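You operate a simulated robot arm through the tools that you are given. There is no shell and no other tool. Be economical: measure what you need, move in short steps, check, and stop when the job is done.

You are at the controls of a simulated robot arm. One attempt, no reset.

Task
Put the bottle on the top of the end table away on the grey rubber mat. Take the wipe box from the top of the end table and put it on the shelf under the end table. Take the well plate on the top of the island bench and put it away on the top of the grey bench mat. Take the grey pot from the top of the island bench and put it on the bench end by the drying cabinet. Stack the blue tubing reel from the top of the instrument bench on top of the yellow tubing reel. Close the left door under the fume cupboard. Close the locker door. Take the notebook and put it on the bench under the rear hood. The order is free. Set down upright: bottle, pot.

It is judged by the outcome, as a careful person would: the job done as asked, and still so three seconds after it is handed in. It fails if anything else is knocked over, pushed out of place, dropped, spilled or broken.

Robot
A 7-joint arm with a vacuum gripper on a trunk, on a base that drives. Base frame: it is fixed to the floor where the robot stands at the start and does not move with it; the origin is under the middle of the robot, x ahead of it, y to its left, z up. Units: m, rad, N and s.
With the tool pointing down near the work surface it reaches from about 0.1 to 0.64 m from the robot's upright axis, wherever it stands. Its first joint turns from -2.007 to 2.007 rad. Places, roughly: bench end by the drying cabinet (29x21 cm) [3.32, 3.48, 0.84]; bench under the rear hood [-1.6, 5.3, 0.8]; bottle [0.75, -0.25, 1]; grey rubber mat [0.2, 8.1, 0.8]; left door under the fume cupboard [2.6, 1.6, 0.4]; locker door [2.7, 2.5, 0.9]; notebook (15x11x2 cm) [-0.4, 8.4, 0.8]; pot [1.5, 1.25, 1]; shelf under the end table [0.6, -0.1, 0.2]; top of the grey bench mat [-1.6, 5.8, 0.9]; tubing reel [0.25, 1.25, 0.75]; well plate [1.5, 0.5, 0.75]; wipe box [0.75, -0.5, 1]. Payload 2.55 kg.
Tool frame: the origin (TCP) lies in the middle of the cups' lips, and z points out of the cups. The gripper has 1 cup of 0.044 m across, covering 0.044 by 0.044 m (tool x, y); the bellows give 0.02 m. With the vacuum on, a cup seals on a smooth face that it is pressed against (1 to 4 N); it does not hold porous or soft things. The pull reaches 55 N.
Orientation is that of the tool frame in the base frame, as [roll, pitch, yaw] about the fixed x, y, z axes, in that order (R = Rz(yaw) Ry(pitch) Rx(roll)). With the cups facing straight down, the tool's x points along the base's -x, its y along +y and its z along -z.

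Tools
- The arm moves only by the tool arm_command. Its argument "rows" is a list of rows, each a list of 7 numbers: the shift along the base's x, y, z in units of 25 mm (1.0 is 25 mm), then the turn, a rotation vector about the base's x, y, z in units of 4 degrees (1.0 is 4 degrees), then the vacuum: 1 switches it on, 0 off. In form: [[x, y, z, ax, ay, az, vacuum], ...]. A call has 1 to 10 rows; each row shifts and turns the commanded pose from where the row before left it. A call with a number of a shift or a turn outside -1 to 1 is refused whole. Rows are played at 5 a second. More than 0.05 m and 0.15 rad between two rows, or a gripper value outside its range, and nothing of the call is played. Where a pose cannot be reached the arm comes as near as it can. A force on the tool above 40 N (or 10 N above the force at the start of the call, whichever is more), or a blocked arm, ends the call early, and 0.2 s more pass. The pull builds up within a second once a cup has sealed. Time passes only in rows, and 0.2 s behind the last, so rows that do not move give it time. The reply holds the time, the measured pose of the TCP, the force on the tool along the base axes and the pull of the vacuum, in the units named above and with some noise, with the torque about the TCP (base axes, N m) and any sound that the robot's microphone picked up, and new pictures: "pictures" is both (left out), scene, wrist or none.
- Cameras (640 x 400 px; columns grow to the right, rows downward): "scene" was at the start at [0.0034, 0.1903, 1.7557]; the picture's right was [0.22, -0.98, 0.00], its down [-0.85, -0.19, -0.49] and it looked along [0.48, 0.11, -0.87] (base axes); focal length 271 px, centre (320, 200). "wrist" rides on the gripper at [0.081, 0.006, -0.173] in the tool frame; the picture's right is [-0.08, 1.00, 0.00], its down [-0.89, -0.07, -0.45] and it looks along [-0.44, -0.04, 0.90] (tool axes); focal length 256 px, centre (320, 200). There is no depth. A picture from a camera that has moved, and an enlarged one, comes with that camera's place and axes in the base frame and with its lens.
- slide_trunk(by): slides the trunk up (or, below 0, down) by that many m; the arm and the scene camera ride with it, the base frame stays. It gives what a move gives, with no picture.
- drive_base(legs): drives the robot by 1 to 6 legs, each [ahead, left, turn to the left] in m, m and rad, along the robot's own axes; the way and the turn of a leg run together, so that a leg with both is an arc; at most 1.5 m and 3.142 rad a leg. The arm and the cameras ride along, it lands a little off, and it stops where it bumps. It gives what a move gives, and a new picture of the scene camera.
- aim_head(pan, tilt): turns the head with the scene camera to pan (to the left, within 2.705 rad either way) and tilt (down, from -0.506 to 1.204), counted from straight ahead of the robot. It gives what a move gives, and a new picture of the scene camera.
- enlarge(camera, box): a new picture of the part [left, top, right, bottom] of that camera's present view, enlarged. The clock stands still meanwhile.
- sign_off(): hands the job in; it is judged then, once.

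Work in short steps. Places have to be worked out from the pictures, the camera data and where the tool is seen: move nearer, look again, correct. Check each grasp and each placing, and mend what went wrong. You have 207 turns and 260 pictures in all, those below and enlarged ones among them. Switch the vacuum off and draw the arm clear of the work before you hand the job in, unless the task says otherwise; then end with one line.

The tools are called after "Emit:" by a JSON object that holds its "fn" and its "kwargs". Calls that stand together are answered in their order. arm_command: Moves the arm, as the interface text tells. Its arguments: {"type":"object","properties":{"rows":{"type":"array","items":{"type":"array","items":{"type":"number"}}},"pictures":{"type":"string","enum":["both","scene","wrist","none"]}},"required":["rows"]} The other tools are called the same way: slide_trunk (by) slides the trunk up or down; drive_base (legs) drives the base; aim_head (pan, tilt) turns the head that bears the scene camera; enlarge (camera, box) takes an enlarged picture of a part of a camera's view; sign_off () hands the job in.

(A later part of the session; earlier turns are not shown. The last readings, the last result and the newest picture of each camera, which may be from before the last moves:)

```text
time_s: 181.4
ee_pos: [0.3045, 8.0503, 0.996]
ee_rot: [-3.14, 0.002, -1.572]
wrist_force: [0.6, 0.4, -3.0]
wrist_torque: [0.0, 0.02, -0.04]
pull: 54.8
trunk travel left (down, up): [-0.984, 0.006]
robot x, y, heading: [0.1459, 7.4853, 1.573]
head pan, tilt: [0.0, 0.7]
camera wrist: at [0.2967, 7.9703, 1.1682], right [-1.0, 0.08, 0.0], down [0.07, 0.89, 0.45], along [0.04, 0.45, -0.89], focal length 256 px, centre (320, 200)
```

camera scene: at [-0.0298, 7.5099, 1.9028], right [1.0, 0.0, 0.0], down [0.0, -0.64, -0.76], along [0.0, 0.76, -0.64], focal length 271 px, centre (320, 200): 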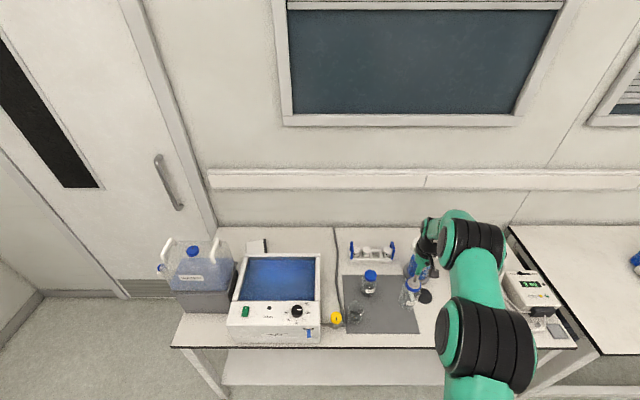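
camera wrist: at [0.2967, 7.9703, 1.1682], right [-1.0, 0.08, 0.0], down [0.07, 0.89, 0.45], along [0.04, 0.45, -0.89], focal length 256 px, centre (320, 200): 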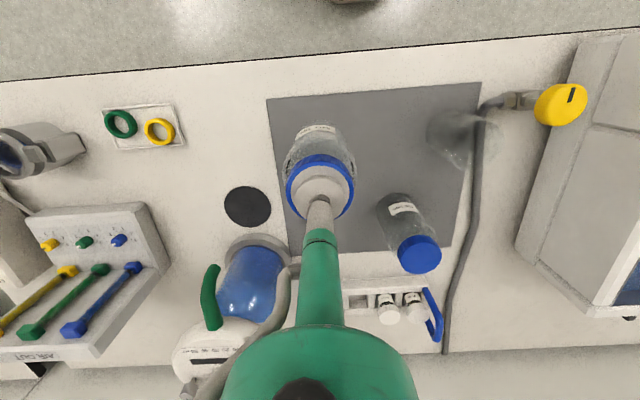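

Emit:
{"fn": "arm_command", "kwargs": {"rows": [[0, 0, -0.2, 0, 0, 0, 1], [0, 0, -0.2, 0, 0, 0, 1], [0, 0, -0.2, 0, 0, 0, 1]], "pictures": "none"}}

Emit:
{"fn": "arm_command", "kwargs": {"rows": [[0, 0, -0.2, 0, 0, 0, 1], [0, 0, -0.2, 0, 0, 0, 1]], "pictures": "none"}}

Emit:
{"fn": "arm_command", "kwargs": {"rows": [[0, 0, -0.2, 0, 0, 0, 1], [0, 0, -0.2, 0, 0, 0, 1]], "pictures": "wrist"}}

```text
time_s: 182.2
ee_pos: [0.304, 8.0516, 0.9817]
ee_rot: [-3.14, 0.001, -1.571]
wrist_force: [0.2, 0.0, -1.3]
wrist_torque: [-0.02, 0.03, -0.07]
pull: 54.9
trunk travel left (down, up): [-0.984, 0.006]
robot x, y, heading: [0.1462, 7.4856, 1.573]
head pan, tilt: [0.0, 0.7]
```

```text
time_s: 182.8
ee_pos: [0.3048, 8.0514, 0.9708]
ee_rot: [-3.14, 0.004, -1.571]
wrist_force: [0.8, -0.2, -2.1]
wrist_torque: [-0.02, 0.0, -0.06]
pull: 54.6
trunk travel left (down, up): [-0.984, 0.006]
robot x, y, heading: [0.1463, 7.4875, 1.576]
head pan, tilt: [0.0, 0.7]
```

```text
time_s: 183.4
ee_pos: [0.3053, 8.0508, 0.9613]
ee_rot: [-3.14, 0.002, -1.57]
wrist_force: [0.5, -0.1, -2.5]
wrist_torque: [-0.01, -0.01, -0.1]
pull: 55.2
trunk travel left (down, up): [-0.984, 0.006]
robot x, y, heading: [0.1507, 7.4855, 1.573]
head pan, tilt: [0.0, 0.7]
camera wrist: at [0.2971, 7.9699, 1.1333], right [-1.0, 0.08, 0.0], down [0.07, 0.89, 0.45], along [0.04, 0.45, -0.89], focal length 256 px, centre (320, 200)
```

wrist: 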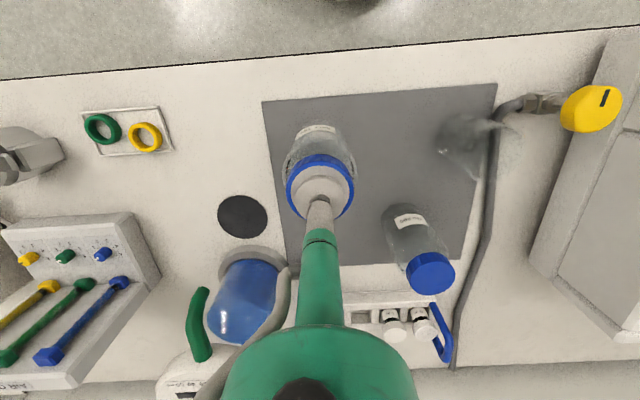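

Emit:
{"fn": "arm_command", "kwargs": {"rows": [[0, 0, -0.2, 0, 0, 0, 1], [0, 0, -0.2, 0, 0, 0, 1]], "pictures": "none"}}

Emit:
{"fn": "arm_command", "kwargs": {"rows": [[0, 0, -0.2, 0, 0, 0, 1], [0, 0, -0.2, 0, 0, 0, 1]], "pictures": "none"}}

Emit:
{"fn": "arm_command", "kwargs": {"rows": [[0, 0, -0.2, 0, 0, 0, 1], [0, 0, -0.2, 0, 0, 0, 1]], "pictures": "none"}}

```text
time_s: 184.0
ee_pos: [0.3047, 8.0518, 0.9508]
ee_rot: [-3.14, 0.001, -1.572]
wrist_force: [-0.4, -0.5, -2.2]
wrist_torque: [-0.01, -0.03, -0.03]
pull: 54.5
trunk travel left (down, up): [-0.984, 0.006]
robot x, y, heading: [0.1477, 7.486, 1.573]
head pan, tilt: [0.0, 0.7]
```

```text
time_s: 184.6
ee_pos: [0.3053, 8.0506, 0.941]
ee_rot: [-3.14, 0.002, -1.572]
wrist_force: [0.5, -0.1, -2.0]
wrist_torque: [0.0, 0.0, -0.08]
pull: 54.8
trunk travel left (down, up): [-0.984, 0.006]
robot x, y, heading: [0.1484, 7.481, 1.566]
head pan, tilt: [0.0, 0.7]
```

```text
time_s: 185.2
ee_pos: [0.3043, 8.0516, 0.9302]
ee_rot: [-3.14, 0.002, -1.57]
wrist_force: [0.3, 0.2, -1.9]
wrist_torque: [-0.04, -0.02, -0.09]
pull: 55.2
trunk travel left (down, up): [-0.984, 0.006]
robot x, y, heading: [0.1494, 7.4846, 1.572]
head pan, tilt: [0.0, 0.7]
```

Emit:
{"fn": "arm_command", "kwargs": {"rows": [[0, 0, -0.2, 0, 0, 0, 1], [0, 0, -0.2, 0, 0, 0, 1]], "pictures": "none"}}

Emit:
{"fn": "arm_command", "kwargs": {"rows": [[0, 0, -0.2, 0, 0, 0, 1], [0, 0, -0.2, 0, 0, 0, 1]], "pictures": "wrist"}}

```text
time_s: 185.8
ee_pos: [0.3051, 8.051, 0.9214]
ee_rot: [-3.14, 0.001, -1.57]
wrist_force: [0.1, 0.2, -0.9]
wrist_torque: [-0.01, -0.02, -0.07]
pull: 54.8
trunk travel left (down, up): [-0.984, 0.006]
robot x, y, heading: [0.1459, 7.4859, 1.569]
head pan, tilt: [0.0, 0.7]
```

```text
time_s: 186.4
ee_pos: [0.3046, 8.0511, 0.9154]
ee_rot: [-3.138, 0.007, -1.57]
wrist_force: [-1.3, -3.7, 15.3]
wrist_torque: [-0.14, 0.04, -0.08]
pull: 54.5
trunk travel left (down, up): [-0.984, 0.006]
robot x, y, heading: [0.1474, 7.4835, 1.57]
head pan, tilt: [0.0, 0.7]
camera wrist: at [0.2975, 7.9694, 1.0861], right [-1.0, 0.08, 0.0], down [0.07, 0.89, 0.45], along [0.04, 0.45, -0.89], focal length 256 px, centre (320, 200)
```

wrist: 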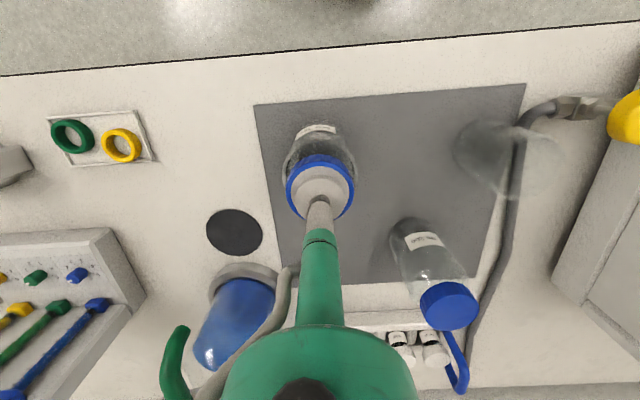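

Bottle is down on the mat, upright. Release and rise.

Emit:
{"fn": "arm_command", "kwargs": {"rows": [[0, 0, 0.15, 0, 0, 0, 0], [0, 0, 0, 0, 0, 0, 0], [0, 0, 0, 0, 0, 0, 0], [0, 0, 0, 0, 0, 0, 0], [0, 0, 0.3, 0, 0, 0, 0], [0, 0, 0.8, 0, 0, 0, 0], [0, 0, 1, 0, 0, 0, 0], [0, 0, 1, 0, 0, 0, 0], [0, 0, 1, 0, 0, 0, 0], [0, 0, 1, 0, 0, 0, 0]], "pictures": "both"}}

```text
time_s: 188.6
ee_pos: [0.3039, 8.0486, 1.0443]
ee_rot: [-3.141, 0.002, -1.571]
wrist_force: [0.6, -0.2, 0.1]
wrist_torque: [0.0, -0.03, -0.03]
pull: 0.0
trunk travel left (down, up): [-0.984, 0.006]
robot x, y, heading: [0.1474, 7.4857, 1.57]
head pan, tilt: [0.0, 0.7]
camera scene: at [-0.0302, 7.5082, 1.9027], right [1.0, 0.0, 0.0], down [0.0, -0.64, -0.77], along [0.0, 0.77, -0.64], focal length 271 px, centre (320, 200)
camera wrist: at [0.2959, 7.9688, 1.2158], right [-1.0, 0.08, 0.0], down [0.07, 0.89, 0.45], along [0.04, 0.44, -0.89], focal length 256 px, centre (320, 200)
```

scene: 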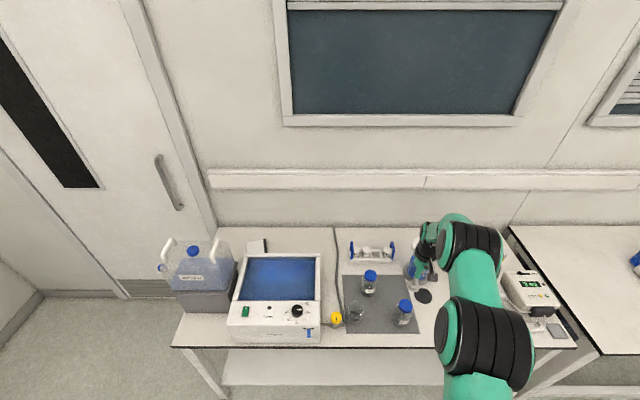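
wrist: 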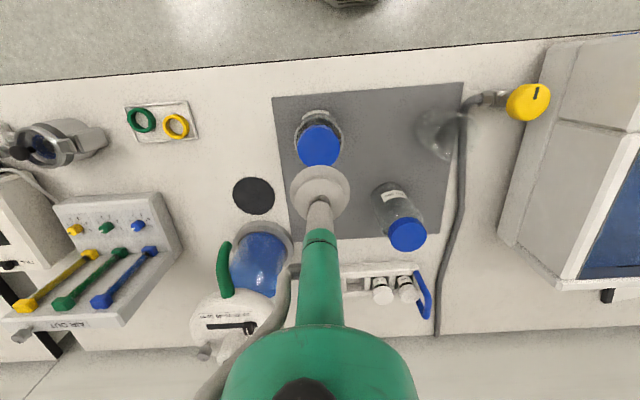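

Bottle is placed. Now the notebook: raise the tool and move left to look behind the instrument.

Emit:
{"fn": "arm_command", "kwargs": {"rows": [[-0.4, -0.5, 1, 0, 0, 0, 0], [-0.4, -0.5, 1, 0, 0, 0, 0], [-0.4, -0.5, 1, 0, 0, 0, 0], [-0.4, -0.5, 1, 0, 0, 0, 0], [-0.4, -0.5, 1, 0, 0, 0, 0], [-0.4, -0.5, 1, 0, 0, 0, 0], [-0.4, -0.5, 1, 0, 0, 0, 0]], "pictures": "none"}}

Emit:
{"fn": "drive_base", "kwargs": {"legs": [[0, 0.55, 0]]}}

Emit:
{"fn": "arm_command", "kwargs": {"rows": [[0, 0.8, 0, 0, 0, 0, 0], [0, 0.8, 0, 0, 0, 0, 0], [0, 0.8, 0, 0, 0, 0, 0]], "pictures": "wrist"}}

```text
time_s: 190.2
ee_pos: [0.2346, 7.9617, 1.2163]
ee_rot: [-3.14, 0.002, -1.571]
wrist_force: [0.0, 0.2, -0.2]
wrist_torque: [0.02, -0.02, -0.04]
pull: 0.0
trunk travel left (down, up): [-0.984, 0.006]
robot x, y, heading: [0.1464, 7.4831, 1.57]
head pan, tilt: [0.0, 0.7]
```

```text
time_s: 193.4
ee_pos: [-0.3163, 7.9633, 1.2161]
ee_rot: [-3.14, 0.001, -1.567]
wrist_force: [-0.1, -0.1, 0.0]
wrist_torque: [0.01, -0.02, -0.01]
pull: 0.0
trunk travel left (down, up): [-0.984, 0.006]
robot x, y, heading: [-0.4012, 7.4842, 1.581]
head pan, tilt: [0.0, 0.7]
camera scene: at [-0.5809, 7.5077, 1.9027], right [1.0, 0.0, 0.0], down [0.0, -0.64, -0.76], along [0.0, 0.76, -0.64], focal length 271 px, centre (320, 200)
```

scene: 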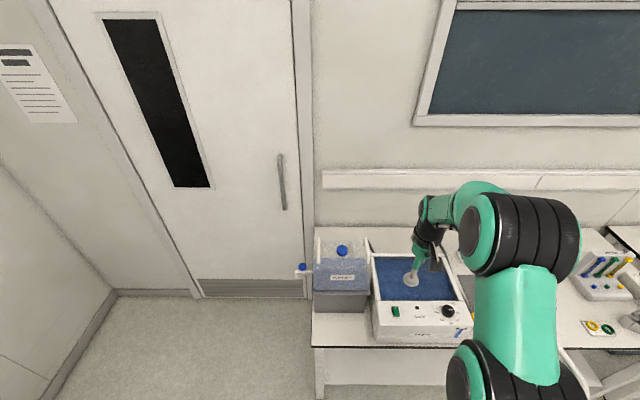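

```text
time_s: 194.2
ee_pos: [-0.3161, 8.0239, 1.2157]
ee_rot: [-3.139, 0.002, -1.566]
wrist_force: [0.4, 0.0, 0.1]
wrist_torque: [-0.03, 0.01, 0.03]
pull: 0.1
trunk travel left (down, up): [-0.984, 0.006]
robot x, y, heading: [-0.4029, 7.4865, 1.572]
head pan, tilt: [0.0, 0.7]
camera wrist: at [-0.3237, 7.943, 1.3873], right [-1.0, 0.07, 0.0], down [0.07, 0.89, 0.45], along [0.04, 0.45, -0.89], focal length 256 px, centre (320, 200)
```

wrist: 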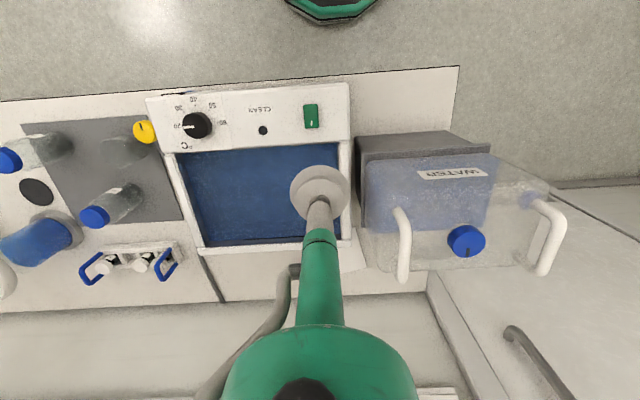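

Emit:
{"fn": "arm_command", "kwargs": {"rows": [[1, 0.3, 0.2, 0, 0, 0, 0], [1, 0.3, 0.2, 0, 0, 0, 0], [1, 0.3, 0.2, 0, 0, 0, 0], [1, 0.3, 0, 0, 0, 0, 0], [1, 0.3, 0, 0, 0, 0, 0], [1, 0.3, 0, 0, 0, 0, 0]], "pictures": "none"}}

Emit:
{"fn": "enlarge", "kwargs": {"camera": "wrist", "box": [300, 130, 600, 330]}}

```text
time_s: 195.6
ee_pos: [-0.1797, 8.0305, 1.199]
ee_rot: [-3.14, 0.003, -1.567]
wrist_force: [0.5, -1.2, -0.5]
wrist_torque: [0.05, 0.0, -0.04]
pull: 0.0
out of reach, approached as far as the arm can: row 3, 4, 5, 6
trunk travel left (down, up): [-0.984, 0.006]
robot x, y, heading: [-0.4031, 7.4835, 1.575]
head pan, tilt: [0.0, 0.7]
```

```text
2.00 times, centred on (450, 230) of wrist
camera zoom: at [-0.1875, 7.9493, 1.3705], right [-1.0, 0.07, 0.0], down [0.07, 0.89, 0.45], along [0.03, 0.45, -0.89], focal length 512 px, centre (60, 140)
```

zoom: 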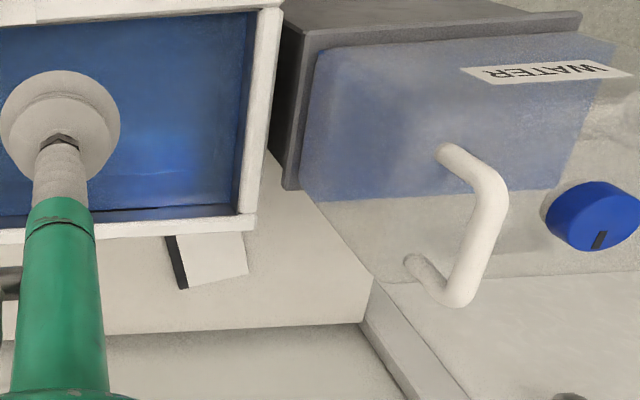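

Notebook spans about x -0.43..-0.33, y 8.34..8.49, behind the instrument (back y 8.25, top z 0.96); carboy handles reach z 1.12. I'll come from the table's left side: back off, move left, turn to face +x.

Emit:
{"fn": "drive_base", "kwargs": {"legs": [[-0.35, 0, 0], [0, 0.6, 0], [0, 0, -1.573]]}}

Emit:
{"fn": "arm_command", "kwargs": {"rows": [[-1, 0.8, 0.5, 0, 0, 0, 0], [-1, 0.8, 0.5, 0, 0, 0, 0], [-1, 0.8, 0.5, 0, 0, 0, 0], [-1, 0.8, 0.5, 0, 0, 0, 0], [-1, 0.8, 0.5, 0, 0, 0, 0], [-1, 0.8, 0.5, 0, 0, 0, 0], [-1, 0.8, 0.5, 0, 0, 0, 0], [-1, 0.8, 0.5, 0, 0, 0, 0], [0, 0.8, 0.5, 0, 0, 0, 0]], "pictures": "none"}}

Emit:
{"fn": "aim_head", "kwargs": {"pan": 0.7, "tilt": 0.8}}

```text
time_s: 204.7
ee_pos: [-0.4713, 6.9085, 1.1978]
ee_rot: [-3.14, 0.001, 3.14]
wrist_force: [0.1, -0.5, -0.5]
wrist_torque: [0.0, 0.0, 0.01]
pull: 0.1
trunk travel left (down, up): [-0.984, 0.006]
robot x, y, heading: [-1.0169, 7.1327, -0.004]
head pan, tilt: [0.0, 0.7]
camera scene: at [-0.9917, 7.3089, 1.9027], right [0.0, -1.0, 0.0], down [-0.64, 0.0, -0.76], along [0.76, 0.0, -0.64], focal length 271 px, centre (320, 200)
```

scene: 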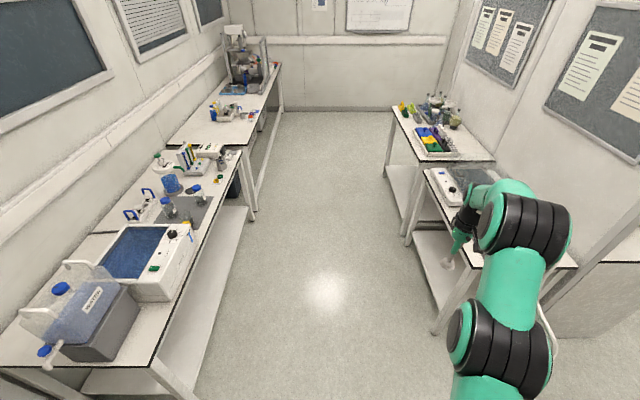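

```text
time_s: 206.7
ee_pos: [-0.6714, 7.0892, 1.3099]
ee_rot: [-3.14, 0.001, 3.139]
wrist_force: [-0.2, -0.6, 1.0]
wrist_torque: [-0.01, 0.01, 0.02]
pull: 0.0
trunk travel left (down, up): [-0.984, 0.006]
robot x, y, heading: [-1.0205, 7.1301, -0.001]
head pan, tilt: [0.0, 0.7]
```

```text
time_s: 207.8
ee_pos: [-0.6716, 7.089, 1.3089]
ee_rot: [-3.139, 0.003, 3.14]
wrist_force: [-0.5, 0.6, 0.4]
wrist_torque: [-0.01, 0.0, -0.01]
pull: 0.0
trunk travel left (down, up): [-0.984, 0.006]
robot x, y, heading: [-1.0173, 7.1319, -0.002]
head pan, tilt: [0.7, 0.799]
camera scene: at [-1.0148, 7.3611, 1.8945], right [0.64, -0.77, 0.0], down [-0.55, -0.46, -0.7], along [0.53, 0.45, -0.72], focal length 271 px, centre (320, 200)
```

scene: 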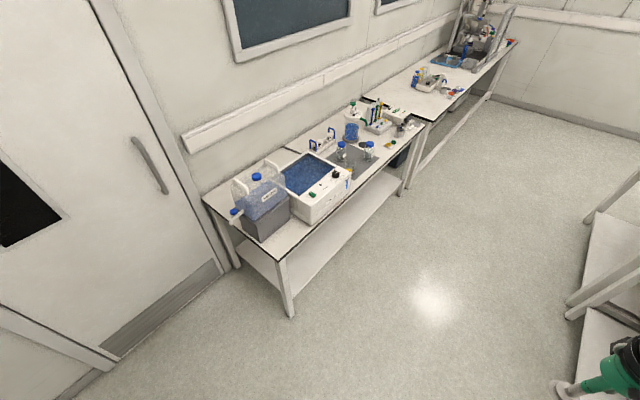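

Emit:
{"fn": "drive_base", "kwargs": {"legs": [[0, 1.16, 0], [0.06, 0, 0]]}}

Emit:
{"fn": "arm_command", "kwargs": {"rows": [[0, 1, 0, 0, 0, 0, 0], [0, 1, 0, 0, 0, 0, 0], [0, 1, 0, 0, 0, 0, 0], [0, 1, 0, 0, 0, 0, 0], [0, 1, 0, 0, 0, 0, 0], [0, 1, 0, 0, 0, 0, 0], [0, 1, 0, 0, 0, 0, 0]]}}

```text
time_s: 214.3
ee_pos: [-0.6018, 8.2523, 1.3103]
ee_rot: [-3.139, 0.004, 3.126]
wrist_force: [0.6, 1.1, -0.5]
wrist_torque: [0.02, 0.0, -0.01]
pull: 0.0
trunk travel left (down, up): [-0.984, 0.006]
robot x, y, heading: [-0.9467, 8.303, -0.016]
head pan, tilt: [0.7, 0.799]
camera scene: at [-0.943, 8.5291, 1.8945], right [0.63, -0.78, 0.0], down [-0.56, -0.45, -0.7], along [0.54, 0.44, -0.72], focal length 271 px, centre (320, 200)
```

scene: 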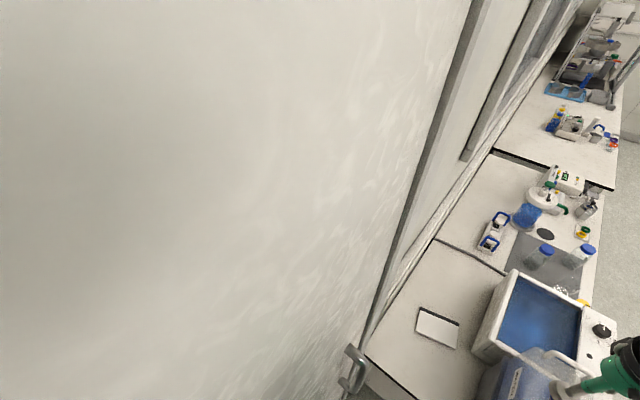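

```text
time_s: 215.9
ee_pos: [-0.6026, 8.4284, 1.3096]
ee_rot: [-3.139, 0.001, 3.125]
wrist_force: [-0.4, 0.4, -0.7]
wrist_torque: [-0.03, 0.03, 0.0]
pull: 0.1
trunk travel left (down, up): [-0.984, 0.006]
robot x, y, heading: [-0.947, 8.297, -0.016]
head pan, tilt: [0.7, 0.799]
camera scene: at [-0.9411, 8.53, 1.8943], right [0.63, -0.78, 0.0], down [-0.56, -0.45, -0.7], along [0.54, 0.44, -0.72], focal length 271 px, centre (320, 200)
camera wrist: at [-0.6845, 8.4358, 1.4822], right [0.09, 1.0, 0.0], down [0.89, -0.08, 0.45], along [0.44, -0.04, -0.89], focal length 256 px, centre (320, 200)
```

scene: 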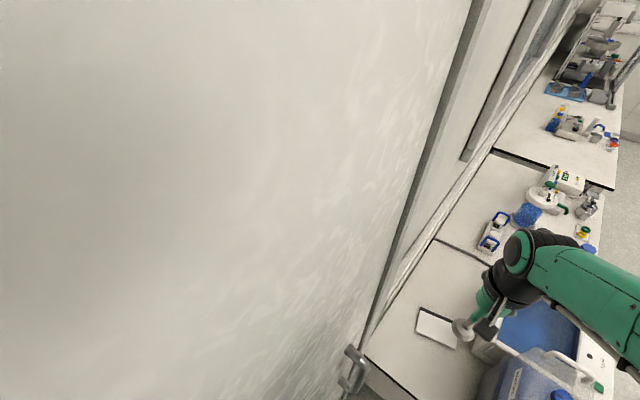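
wrist: 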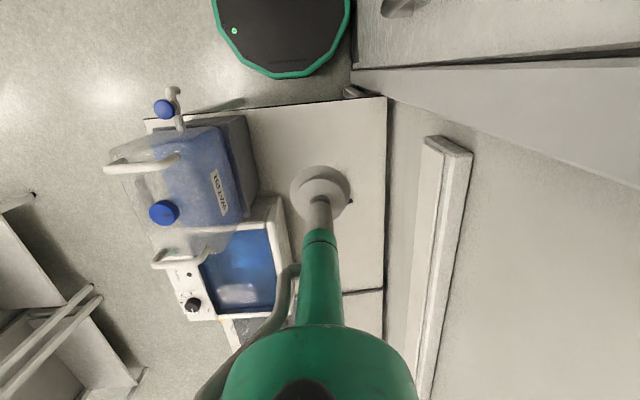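

Notebook centre measured at (-0.365, 8.415). Move over it while descending.

Emit:
{"fn": "arm_command", "kwargs": {"rows": [[0.95, -0.02, -1, 0, 0, 0, 0], [0.95, 0, -1, 0, 0, 0, 0], [0.95, 0, -1, 0, 0, 0, 0], [0.95, 0, -1, 0, 0, 0, 0], [0.95, 0, -1, 0, 0, 0, 0], [0.95, 0, -1, 0, 0, 0, 0], [0.95, 0, -1, 0, 0, 0, 0], [0.95, 0, -1, 0, 0, 0, 0], [0.95, 0, -1, 0, 0, 0, 0], [0.95, 0, -1, 0, 0, 0, 0]]}}

```text
time_s: 218.1
ee_pos: [-0.3621, 8.4249, 1.0602]
ee_rot: [-3.14, 0.003, 3.127]
wrist_force: [0.2, 0.7, 0.7]
wrist_torque: [0.01, 0.02, -0.02]
pull: 0.1
trunk travel left (down, up): [-0.984, 0.006]
robot x, y, heading: [-0.9472, 8.303, -0.022]
head pan, tilt: [0.7, 0.799]
camera scene: at [-0.9392, 8.529, 1.8945], right [0.63, -0.78, 0.0], down [-0.56, -0.45, -0.7], along [0.54, 0.44, -0.72], focal length 271 px, centre (320, 200)
camera wrist: at [-0.4438, 8.4336, 1.2311], right [0.09, 1.0, 0.0], down [0.89, -0.08, 0.45], along [0.44, -0.04, -0.89], focal length 256 px, centre (320, 200)
```

scene: 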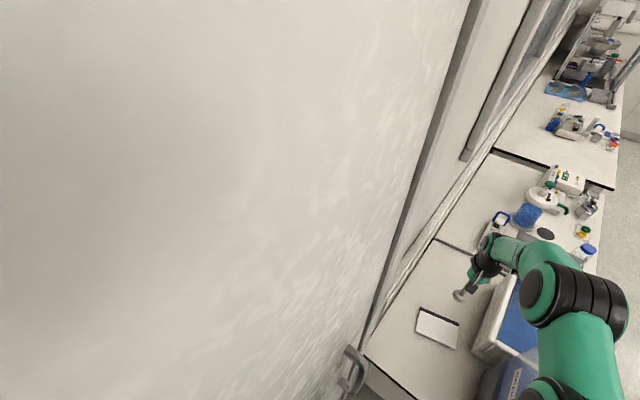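
wrist: 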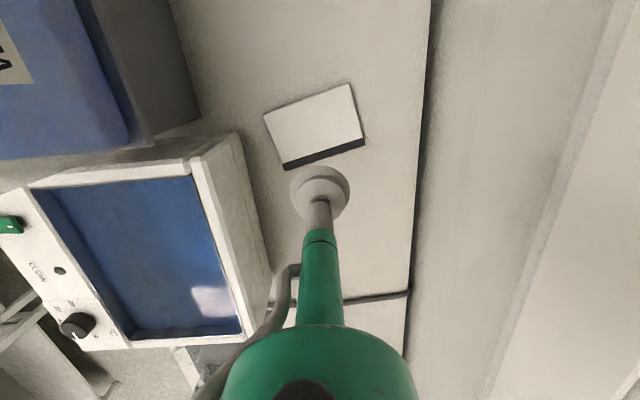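

Emit:
{"fn": "arm_command", "kwargs": {"rows": [[-0.2, -0.3, -1, 0, 0, 0, 0], [0, 0, -1, 0, 0, 0, 0], [0, 0, -1, 0, 0, 0, 0], [0, 0, -1, 0, 0, 0, 0], [0, 0, -1, 0, 0, 0, 0], [0, 0, -1, 0, 0, 0, 0], [0, 0, -1, 0, 0, 0, 1], [0, 0, -1, 0, 0, 0, 1], [0, 0, -0.7, 0, 0, 0, 1]], "pictures": "both"}}

```text
time_s: 220.1
ee_pos: [-0.3691, 8.419, 0.8429]
ee_rot: [-3.14, 0.003, 3.126]
wrist_force: [-0.2, 0.7, 0.6]
wrist_torque: [0.01, 0.0, 0.0]
pull: 0.0
trunk travel left (down, up): [-0.984, 0.006]
robot x, y, heading: [-0.9459, 8.3022, -0.014]
head pan, tilt: [0.7, 0.799]
camera scene: at [-0.9412, 8.529, 1.8945], right [0.63, -0.78, 0.0], down [-0.56, -0.45, -0.7], along [0.54, 0.44, -0.72], focal length 271 px, centre (320, 200)
camera wrist: at [-0.4508, 8.4276, 1.0153], right [0.09, 1.0, 0.0], down [0.89, -0.08, 0.45], along [0.45, -0.04, -0.89], focal length 256 px, centre (320, 200)
```

scene: 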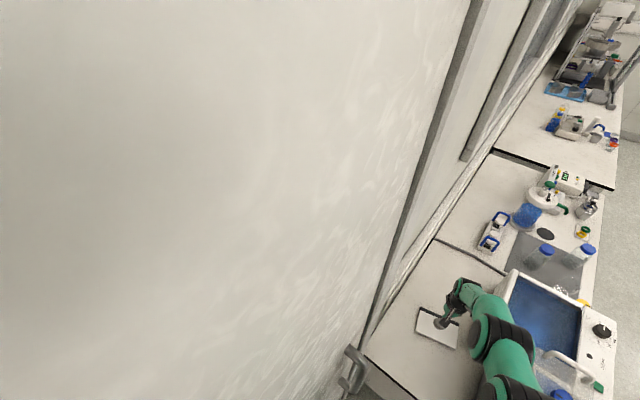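
wrist: 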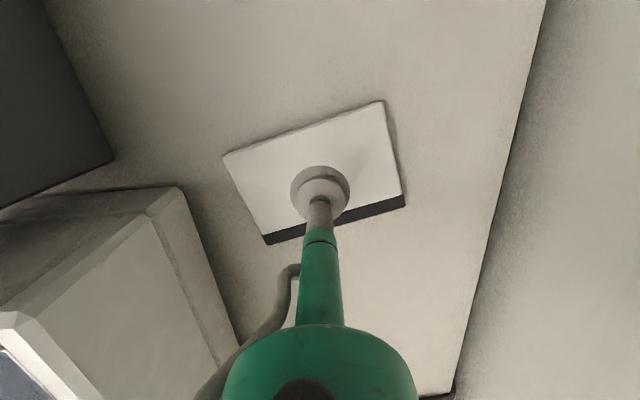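

Emit:
{"fn": "arm_command", "kwargs": {"rows": [[0, 0, -0.6, 0, 0, 0, 1], [0, 0, -0.4, 0, 0, 0, 1], [0, 0, -0.3, 0, 0, 0, 1], [0, 0, -0.2, 0, 0, 0, 1], [0, 0, -0.2, 0, 0, 0, 1], [0, 0, -0.15, 0, 0, 0, 1]], "pictures": "none"}}

```text
time_s: 221.4
ee_pos: [-0.356, 8.4231, 0.8267]
ee_rot: [-3.141, 0.012, 3.131]
wrist_force: [-0.3, 0.4, -0.2]
wrist_torque: [0.01, 0.0, 0.03]
pull: 0.0
out of reach, approached as far as the arm can: row 5
trunk travel left (down, up): [-0.984, 0.006]
robot x, y, heading: [-0.9479, 8.301, -0.015]
head pan, tilt: [0.7, 0.799]
stopped in row 6: the arm was blocked; the commanded pose is now the measured one
```

Emit:
{"fn": "aim_head", "kwargs": {"pan": 0.3, "tilt": 1.0}}

```text
time_s: 222.3
ee_pos: [-0.3527, 8.424, 0.8287]
ee_rot: [3.14, 0.017, 3.129]
wrist_force: [-0.4, -0.3, 0.0]
wrist_torque: [-0.03, -0.01, -0.02]
pull: 0.0
trunk travel left (down, up): [-0.984, 0.006]
robot x, y, heading: [-0.9427, 8.3019, -0.017]
head pan, tilt: [0.3, 1.0]
camera scene: at [-0.9371, 8.4976, 1.8794], right [0.28, -0.96, 0.0], down [-0.81, -0.24, -0.54], along [0.52, 0.15, -0.84], focal length 271 px, centre (320, 200)
```

scene: 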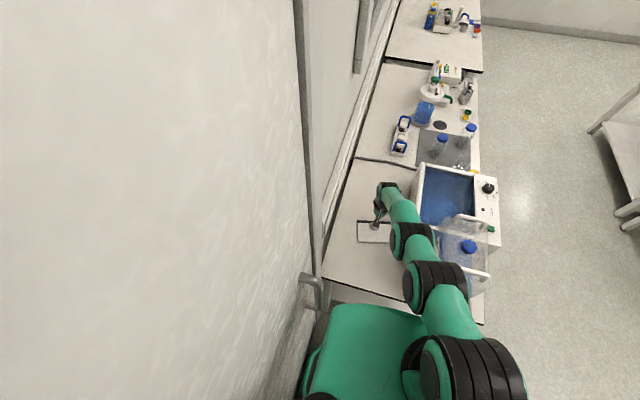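

The forearm apparently met the carboy. Lift off, shift the robot 9 cm toward the wall, and retry.

Emit:
{"fn": "arm_command", "kwargs": {"rows": [[0, 0, 1, 0, 0, 0, 0], [0, 0, 1, 0, 0, 0, 0], [0, 0, 1, 0, 0, 0, 0], [0, 0, 1, 0, 0, 0, 0], [0, 0, 1, 0, 0, 0, 0], [0, 0, 1, 0, 0, 0, 0], [0, 0, 1, 0, 0, 0, 0], [0, 0, 1, 0, 0, 0, 0]], "pictures": "scene"}}

Emit:
{"fn": "enlarge", "kwargs": {"camera": "scene", "box": [320, 140, 520, 320]}}

```text
time_s: 224.1
ee_pos: [-0.3568, 8.4236, 1.0251]
ee_rot: [3.141, 0.013, 3.128]
wrist_force: [0.3, 0.1, 0.0]
wrist_torque: [-0.01, 0.0, 0.02]
pull: 0.0
trunk travel left (down, up): [-0.984, 0.006]
robot x, y, heading: [-0.9464, 8.2962, -0.014]
head pan, tilt: [0.3, 1.0]
camera scene: at [-0.9379, 8.4972, 1.8793], right [0.28, -0.96, 0.0], down [-0.81, -0.24, -0.54], along [0.52, 0.15, -0.84], focal length 271 px, centre (320, 200)
```

scene: 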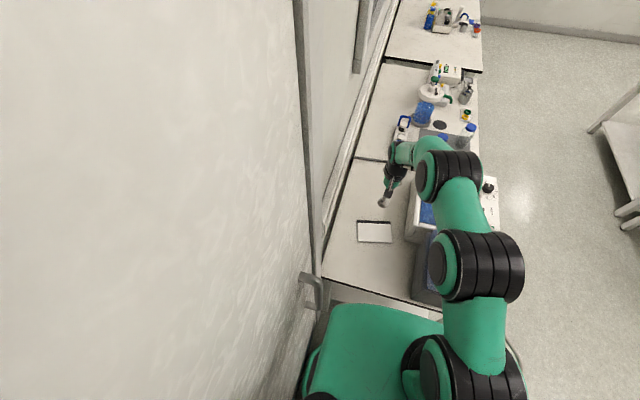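

```text
2.22 times, centred on (420, 230) of scene
camera zoom: at [-0.9379, 8.4972, 1.8793], right [0.28, -0.96, 0.0], down [-0.81, -0.24, -0.54], along [0.52, 0.15, -0.84], focal length 602 px, centre (98, 133)
```

zoom: 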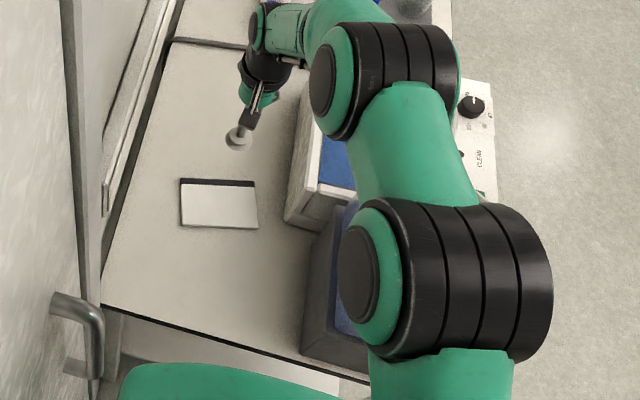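

Emit:
{"fn": "drive_base", "kwargs": {"legs": [[0, 0.07, 0.015]]}}

Emit:
{"fn": "arm_command", "kwargs": {"rows": [[-0.2, -1, 0, 0, 0, 0, 0], [-0.2, -1, 0, 0, 0, 0, 0], [0, -0.8, 0, 0, 0, 0, 0], [0, 0, -1, 0, 0, 0, 0], [0, 0, -1, 0, 0, 0, 0], [0, 0, -1, 0, 0, 0, 0], [0, 0, -1, 0, 0, 0, 0]], "pictures": "both"}}

```text
time_s: 225.1
ee_pos: [-0.3513, 8.455, 1.0251]
ee_rot: [3.141, 0.013, -3.121]
wrist_force: [0.3, 1.1, -0.9]
wrist_torque: [0.0, 0.03, -0.04]
pull: 0.1
trunk travel left (down, up): [-0.984, 0.006]
robot x, y, heading: [-0.9373, 8.3125, 0.014]
head pan, tilt: [0.3, 1.0]
stopped in leg 1: the robot was blocked; the commanded pose is now the measured one
camera scene: at [-0.9338, 8.5113, 1.8794], right [0.31, -0.95, 0.0], down [-0.8, -0.26, -0.54], along [0.51, 0.17, -0.84], focal length 271 px, centre (320, 200)
```

scene: 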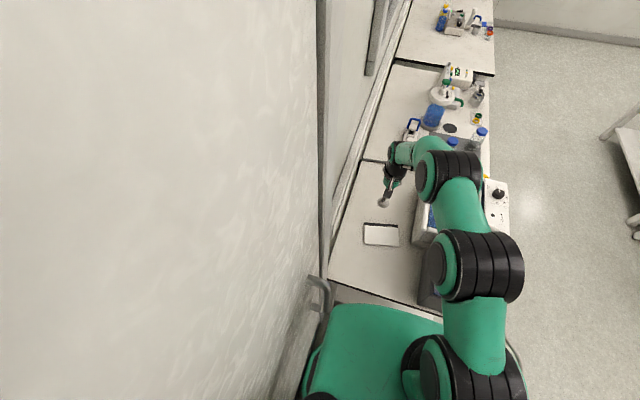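

```text
time_s: 226.7
ee_pos: [-0.3627, 8.3855, 0.9247]
ee_rot: [-3.141, 0.013, -3.121]
wrist_force: [1.1, 0.4, 0.3]
wrist_torque: [-0.02, 0.03, 0.01]
pull: 0.0
trunk travel left (down, up): [-0.984, 0.006]
robot x, y, heading: [-0.9361, 8.3175, 0.012]
head pan, tilt: [0.3, 1.0]
camera scene: at [-0.9343, 8.5121, 1.8794], right [0.31, -0.95, 0.0], down [-0.8, -0.26, -0.54], along [0.51, 0.17, -0.84], focal length 271 px, centre (320, 200)
camera wrist: at [-0.4472, 8.3905, 1.0964], right [0.06, 1.0, 0.0], down [0.89, -0.05, 0.46], along [0.46, -0.03, -0.89], focal length 256 px, centre (320, 200)
```

scene: 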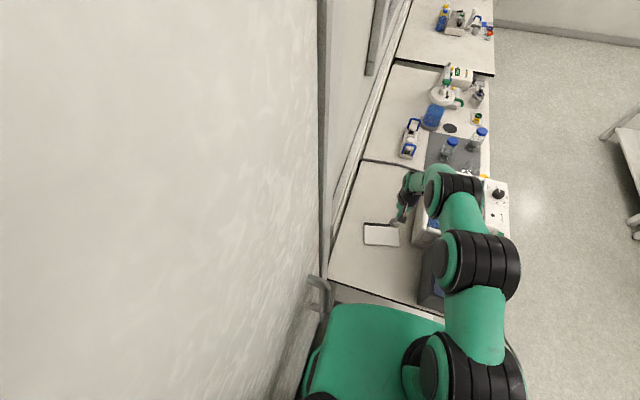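
wrist: 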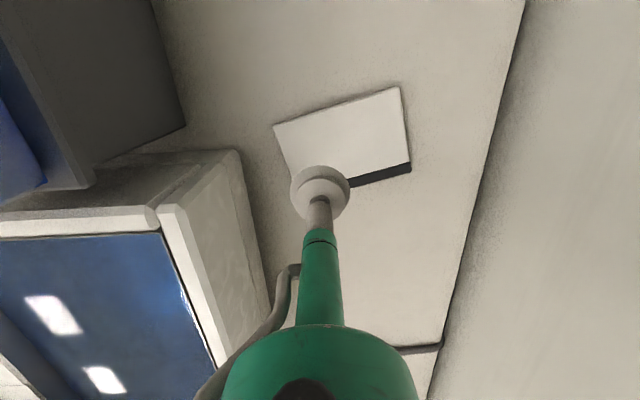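

Robot can't get closer to the wall. More likely the arm was simply over-extended downward, so I'll align over the notebook and lower the trunk 13 cm instead.

Emit:
{"fn": "arm_command", "kwargs": {"rows": [[-0.4, 0.5, 1, 0, 0, 0, 0], [-0.4, 0.6, 1, 0, 0, 0, 0]], "pictures": "none"}}

Emit:
{"fn": "slide_trunk", "kwargs": {"by": -0.13}}

Emit:
{"fn": "arm_command", "kwargs": {"rows": [[0, 0, 0, 0, 0, 0, 1]]}}

```text
time_s: 227.3
ee_pos: [-0.385, 8.4108, 0.9772]
ee_rot: [-3.141, 0.013, -3.121]
wrist_force: [0.1, -0.2, -0.6]
wrist_torque: [0.0, 0.0, 0.0]
pull: 0.0
trunk travel left (down, up): [-0.984, 0.006]
robot x, y, heading: [-0.9334, 8.3193, 0.013]
head pan, tilt: [0.3, 1.0]
```

```text
time_s: 228.9
ee_pos: [-0.3836, 8.4097, 0.8465]
ee_rot: [3.14, 0.014, -3.121]
wrist_force: [0.1, -0.3, -0.3]
wrist_torque: [-0.02, 0.01, 0.01]
pull: 0.0
trunk travel left (down, up): [-0.854, 0.136]
robot x, y, heading: [-0.9364, 8.3168, 0.021]
head pan, tilt: [0.3, 1.0]
```

```text
time_s: 229.3
ee_pos: [-0.3836, 8.4101, 0.8457]
ee_rot: [-3.141, 0.012, -3.12]
wrist_force: [-0.2, -0.3, 0.3]
wrist_torque: [-0.01, 0.03, 0.01]
pull: 0.1
trunk travel left (down, up): [-0.854, 0.136]
robot x, y, heading: [-0.9367, 8.3145, 0.011]
head pan, tilt: [0.3, 1.0]
camera scene: at [-0.9351, 8.512, 1.7494], right [0.31, -0.95, 0.0], down [-0.8, -0.26, -0.54], along [0.51, 0.17, -0.84], focal length 271 px, centre (320, 200)
camera wrist: at [-0.4676, 8.4156, 1.0171], right [0.06, 1.0, 0.0], down [0.89, -0.05, 0.46], along [0.46, -0.03, -0.89], focal length 256 px, centre (320, 200)
```

scene: 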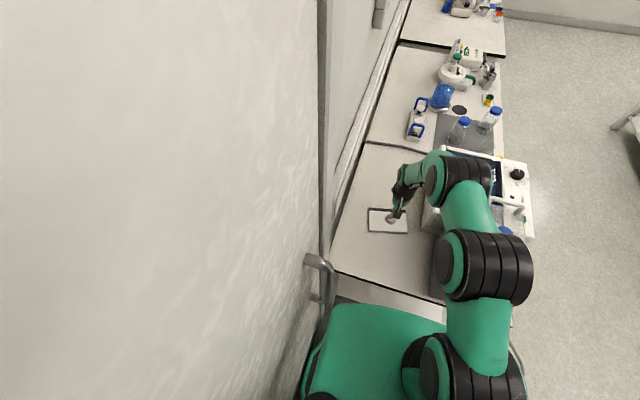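
wrist: 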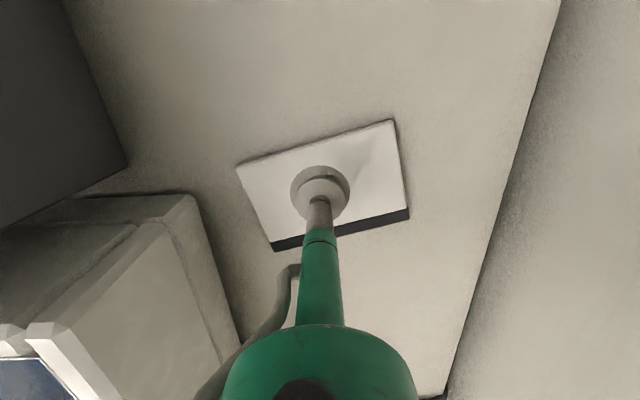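

Cup is right over the notebook. Descend gently with vacuum.

Emit:
{"fn": "arm_command", "kwargs": {"rows": [[0.2, 0, -0.5, 0, 0, 0, 1], [0, 0, -0.4, 0, 0, 0, 1], [0, 0, -0.3, 0, 0, 0, 1], [0, 0, -0.2, 0, 0, 0, 1], [0, 0, -0.2, 0, 0, 0, 1]], "pictures": "none"}}

Emit:
{"fn": "arm_command", "kwargs": {"rows": [[0, 0, -0.2, 0, 0, 0, 1], [0, 0, -0.2, 0, 0, 0, 1], [0, 0, -0.1, 0, 0, 0, 1]], "pictures": "none"}}

```text
time_s: 230.5
ee_pos: [-0.3787, 8.4112, 0.8063]
ee_rot: [-3.141, 0.011, -3.121]
wrist_force: [0.3, 0.1, -0.5]
wrist_torque: [0.02, 0.01, -0.02]
pull: 0.2
trunk travel left (down, up): [-0.854, 0.136]
robot x, y, heading: [-0.9383, 8.3143, 0.012]
head pan, tilt: [0.3, 1.0]
```

```text
time_s: 231.3
ee_pos: [-0.3784, 8.4117, 0.7941]
ee_rot: [-3.141, 0.012, -3.122]
wrist_force: [-0.6, -0.1, 0.1]
wrist_torque: [0.01, 0.03, 0.01]
pull: 54.7
trunk travel left (down, up): [-0.854, 0.136]
robot x, y, heading: [-0.9355, 8.3129, 0.014]
head pan, tilt: [0.3, 1.0]
```

Sealed. Lift straight up.

Emit:
{"fn": "arm_command", "kwargs": {"rows": [[0, 0, 0.3, 0, 0, 0, 1], [0, 0, 0.7, 0, 0, 0, 1], [0, 0, 1, 0, 0, 0, 1], [0, 0, 1, 0, 0, 0, 1], [0, 0, 1, 0, 0, 0, 1], [0, 0, 1, 0, 0, 0, 1], [0, 0, 1, 0, 0, 0, 1], [0, 0, 1, 0, 0, 0, 1], [-0.5, 0, 1, 0, 0, 0, 1], [-0.5, 0, 1, 0, 0, 0, 1]], "pictures": "wrist"}}

Emit:
{"fn": "slide_trunk", "kwargs": {"by": 0.13}}

Emit:
{"fn": "arm_command", "kwargs": {"rows": [[-1, 0, 0.4, 0, 0, 0, 1], [-1, 0, 0.4, 0, 0, 0, 1], [-1, 0, 0.4, 0, 0, 0, 1], [-1, -0.2, 0.4, 0, 0, 0, 1], [-1, -0.2, 0.4, 0, 0, 0, 1], [-1, -0.2, 0, 0, 0, 0, 1], [-1, -0.2, 0, 0, 0, 0, 1], [-1, -0.2, 0, 0, 0, 0, 1]], "pictures": "scene"}}

```text
time_s: 233.5
ee_pos: [-0.4061, 8.4099, 1.0184]
ee_rot: [3.141, 0.011, -3.121]
wrist_force: [-0.3, 0.4, -1.2]
wrist_torque: [-0.01, 0.02, -0.01]
pull: 54.6
trunk travel left (down, up): [-0.854, 0.136]
robot x, y, heading: [-0.9381, 8.3156, 0.011]
head pan, tilt: [0.3, 1.0]
camera wrist: at [-0.4903, 8.4145, 1.1902], right [0.06, 1.0, 0.0], down [0.89, -0.05, 0.46], along [0.46, -0.03, -0.89], focal length 256 px, centre (320, 200)
```

wrist: 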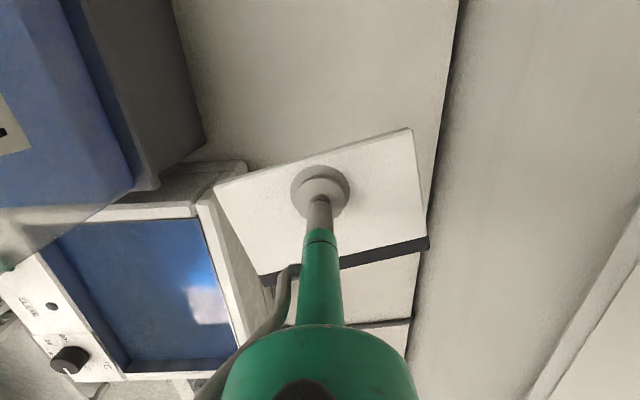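

```text
time_s: 235.1
ee_pos: [-0.4042, 8.4097, 1.1491]
ee_rot: [-3.141, 0.013, -3.12]
wrist_force: [-0.3, -0.1, -1.0]
wrist_torque: [-0.02, 0.02, 0.04]
pull: 54.5
trunk travel left (down, up): [-0.984, 0.006]
robot x, y, heading: [-0.9369, 8.3149, 0.014]
head pan, tilt: [0.3, 1.0]
```

```text
time_s: 236.9
ee_pos: [-0.6086, 8.3867, 1.1988]
ee_rot: [-3.142, 0.014, -3.12]
wrist_force: [0.0, -0.6, -0.5]
wrist_torque: [0.0, 0.03, 0.0]
pull: 54.8
trunk travel left (down, up): [-0.984, 0.006]
robot x, y, heading: [-0.9388, 8.318, 0.01]
head pan, tilt: [0.3, 1.0]
camera scene: at [-0.9371, 8.5117, 1.8794], right [0.31, -0.95, 0.0], down [-0.8, -0.26, -0.54], along [0.51, 0.17, -0.84], focal length 271 px, centre (320, 200)
```

scene: 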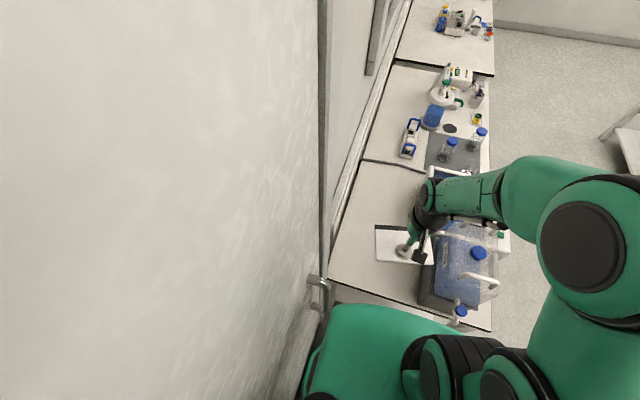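

Notebook held. Back out, drive to the open floor and turn to face the left bench.

Emit:
{"fn": "drive_base", "kwargs": {"legs": [[-0.1, 0, 0], [0, -1.1, 0], [0.3, 0, 0], [0, 0, 3.13], [0, 1.3, 0]]}}

Emit:
{"fn": "aim_head", "kwargs": {"pan": 0.2, "tilt": 0.7}}

```text
time_s: 258.1
ee_pos: [-1.1296, 5.9103, 1.1983]
ee_rot: [-3.141, 0.012, -0.055]
wrist_force: [-0.1, 0.1, -1.3]
wrist_torque: [-0.02, -0.02, -0.02]
pull: 55.0
trunk travel left (down, up): [-0.984, 0.006]
robot x, y, heading: [-0.791, 5.9549, 3.078]
head pan, tilt: [0.3, 1.0]
camera scene: at [-0.813, 5.7573, 1.8794], right [-0.24, 0.97, 0.0], down [0.82, 0.2, -0.54], along [-0.52, -0.13, -0.84], focal length 271 px, centre (320, 200)
```

scene: 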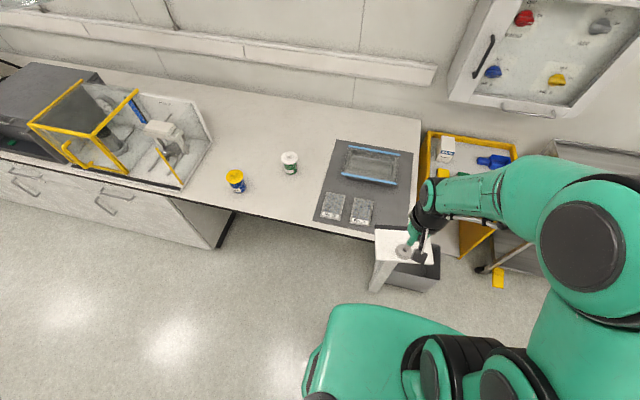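

```text
time_s: 258.9
ee_pos: [-1.1294, 5.9086, 1.1977]
ee_rot: [-3.141, 0.013, -0.054]
wrist_force: [-0.5, -0.7, -0.7]
wrist_torque: [0.0, -0.03, 0.01]
pull: 55.2
trunk travel left (down, up): [-0.984, 0.006]
robot x, y, heading: [-0.7937, 5.9558, 3.081]
head pan, tilt: [0.201, 0.7]
camera scene: at [-0.8294, 5.762, 1.9027], right [-0.14, 0.99, 0.0], down [0.64, 0.09, -0.76], along [-0.76, -0.11, -0.64], focal length 271 px, centre (320, 200)
```

scene: 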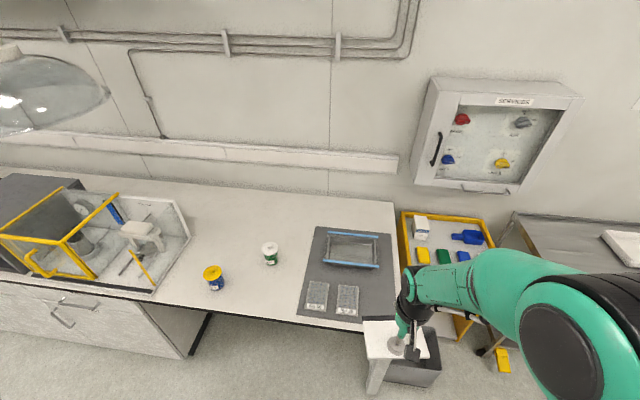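

Bench front edge x≈-1.37; a free spot between the balance and the jars is about (-1.65,5.22). Drive in front of it.

Emit:
{"fn": "drive_base", "kwargs": {"legs": [[0, 0, 0.06], [0, 0.75, 0], [0.2, 0, 0]]}}

Emit:
{"fn": "arm_command", "kwargs": {"rows": [[0, 0, 0, 0, 0, 0, 1]], "pictures": "wrist"}}

```text
time_s: 264.6
ee_pos: [-1.3256, 5.1401, 1.1982]
ee_rot: [3.141, 0.015, 0.001]
wrist_force: [-0.1, -1.0, -1.7]
wrist_torque: [0.03, -0.02, -0.05]
pull: 54.7
trunk travel left (down, up): [-0.984, 0.006]
robot x, y, heading: [-0.9946, 5.2063, 3.133]
head pan, tilt: [0.201, 0.7]
camera scene: at [-1.0177, 5.0097, 1.9027], right [-0.19, 0.98, 0.0], down [0.63, 0.13, -0.77], along [-0.75, -0.15, -0.64], focal length 271 px, centre (320, 200)
```

scene: 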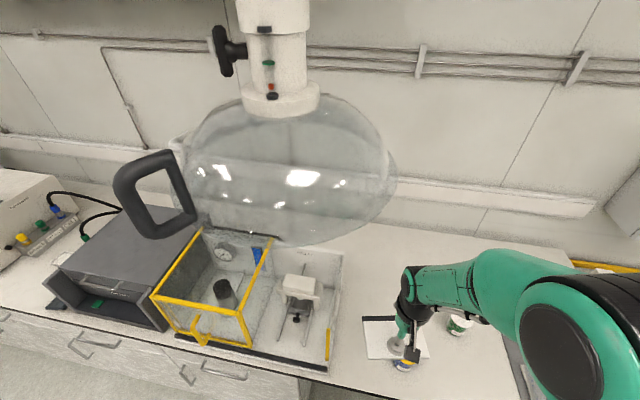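

```text
time_s: 265.0
ee_pos: [-1.3245, 5.1411, 1.1976]
ee_rot: [-3.141, 0.013, 0.001]
wrist_force: [0.5, 0.3, -1.1]
wrist_torque: [0.05, 0.03, -0.05]
pull: 54.7
trunk travel left (down, up): [-0.984, 0.006]
robot x, y, heading: [-0.991, 5.2054, 3.141]
head pan, tilt: [0.201, 0.7]
camera wrist: at [-1.2425, 5.1346, 1.3696], right [-0.08, -1.0, 0.0], down [-0.89, 0.07, 0.46], along [-0.46, 0.03, -0.89], focal length 256 px, centre (320, 200)
```

wrist: 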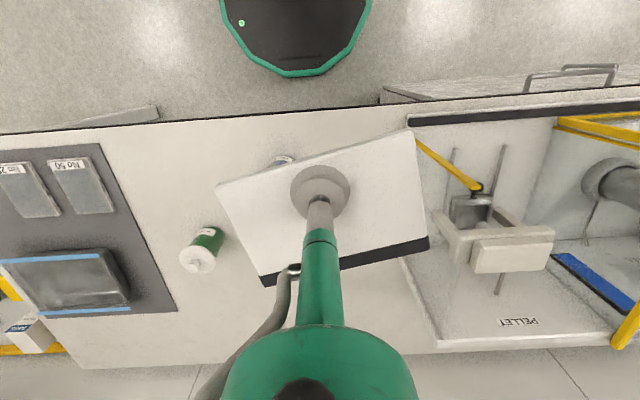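

Emit:
{"fn": "drive_base", "kwargs": {"legs": [[0.03, 0, 0]]}}

Emit:
{"fn": "arm_command", "kwargs": {"rows": [[-1, 0.3, -0.8, 0, 0, 0, 1], [-1, 0.3, -0.8, 0, 0, 0, 1], [-1, 0.3, -0.8, 0, 0, 0, 1], [-1, 0.3, -0.8, 0, 0, 0, 1], [-1, 0.3, -0.8, 0, 0, 0, 1], [-1, 0.3, -0.8, 0, 0, 0, 1], [-1, 0.3, -0.8, 0, 0, 0, 1], [-1, 0.3, -0.8, 0, 0, 0, 1], [-1, 0.3, -0.8, 0, 0, 0, 1], [-1, 0.3, -0.8, 0, 0, 0, 1]]}}

```text
time_s: 265.9
ee_pos: [-1.3527, 5.1395, 1.1997]
ee_rot: [3.141, 0.017, 0.003]
wrist_force: [-0.1, 0.1, -2.0]
wrist_torque: [0.0, 0.0, 0.01]
pull: 55.2
trunk travel left (down, up): [-0.984, 0.006]
robot x, y, heading: [-1.0221, 5.2027, 3.139]
head pan, tilt: [0.201, 0.7]
camera scene: at [-1.0433, 5.0099, 1.9028], right [-0.19, 0.98, 0.0], down [0.63, 0.13, -0.77], along [-0.75, -0.15, -0.64], focal length 271 px, centre (320, 200)
```

scene: 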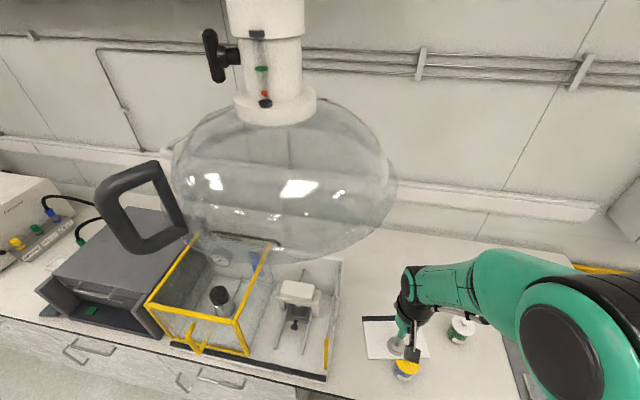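

```text
time_s: 268.1
ee_pos: [-1.6059, 5.218, 0.9985]
ee_rot: [3.14, 0.01, 0.002]
wrist_force: [0.5, -0.6, -0.9]
wrist_torque: [-0.01, -0.04, 0.04]
pull: 54.9
trunk travel left (down, up): [-0.984, 0.006]
robot x, y, heading: [-1.0252, 5.2041, 3.137]
head pan, tilt: [0.201, 0.7]
camera scene: at [-1.0495, 5.0103, 1.9028], right [-0.19, 0.98, 0.0], down [0.63, 0.13, -0.76], along [-0.75, -0.15, -0.64], focal length 271 px, centre (320, 200)
camera wrist: at [-1.5248, 5.2114, 1.1693], right [-0.08, -1.0, 0.0], down [-0.89, 0.07, 0.46], along [-0.45, 0.03, -0.89], focal length 256 px, centre (320, 200)
```

scene: 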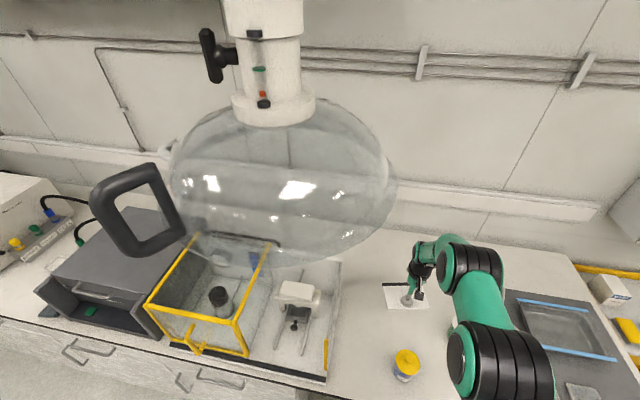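
wrist: 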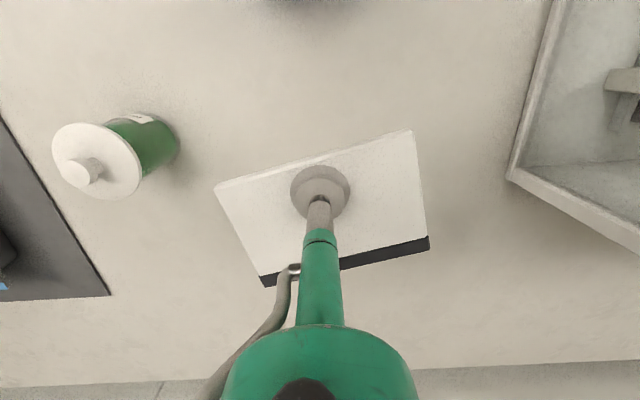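

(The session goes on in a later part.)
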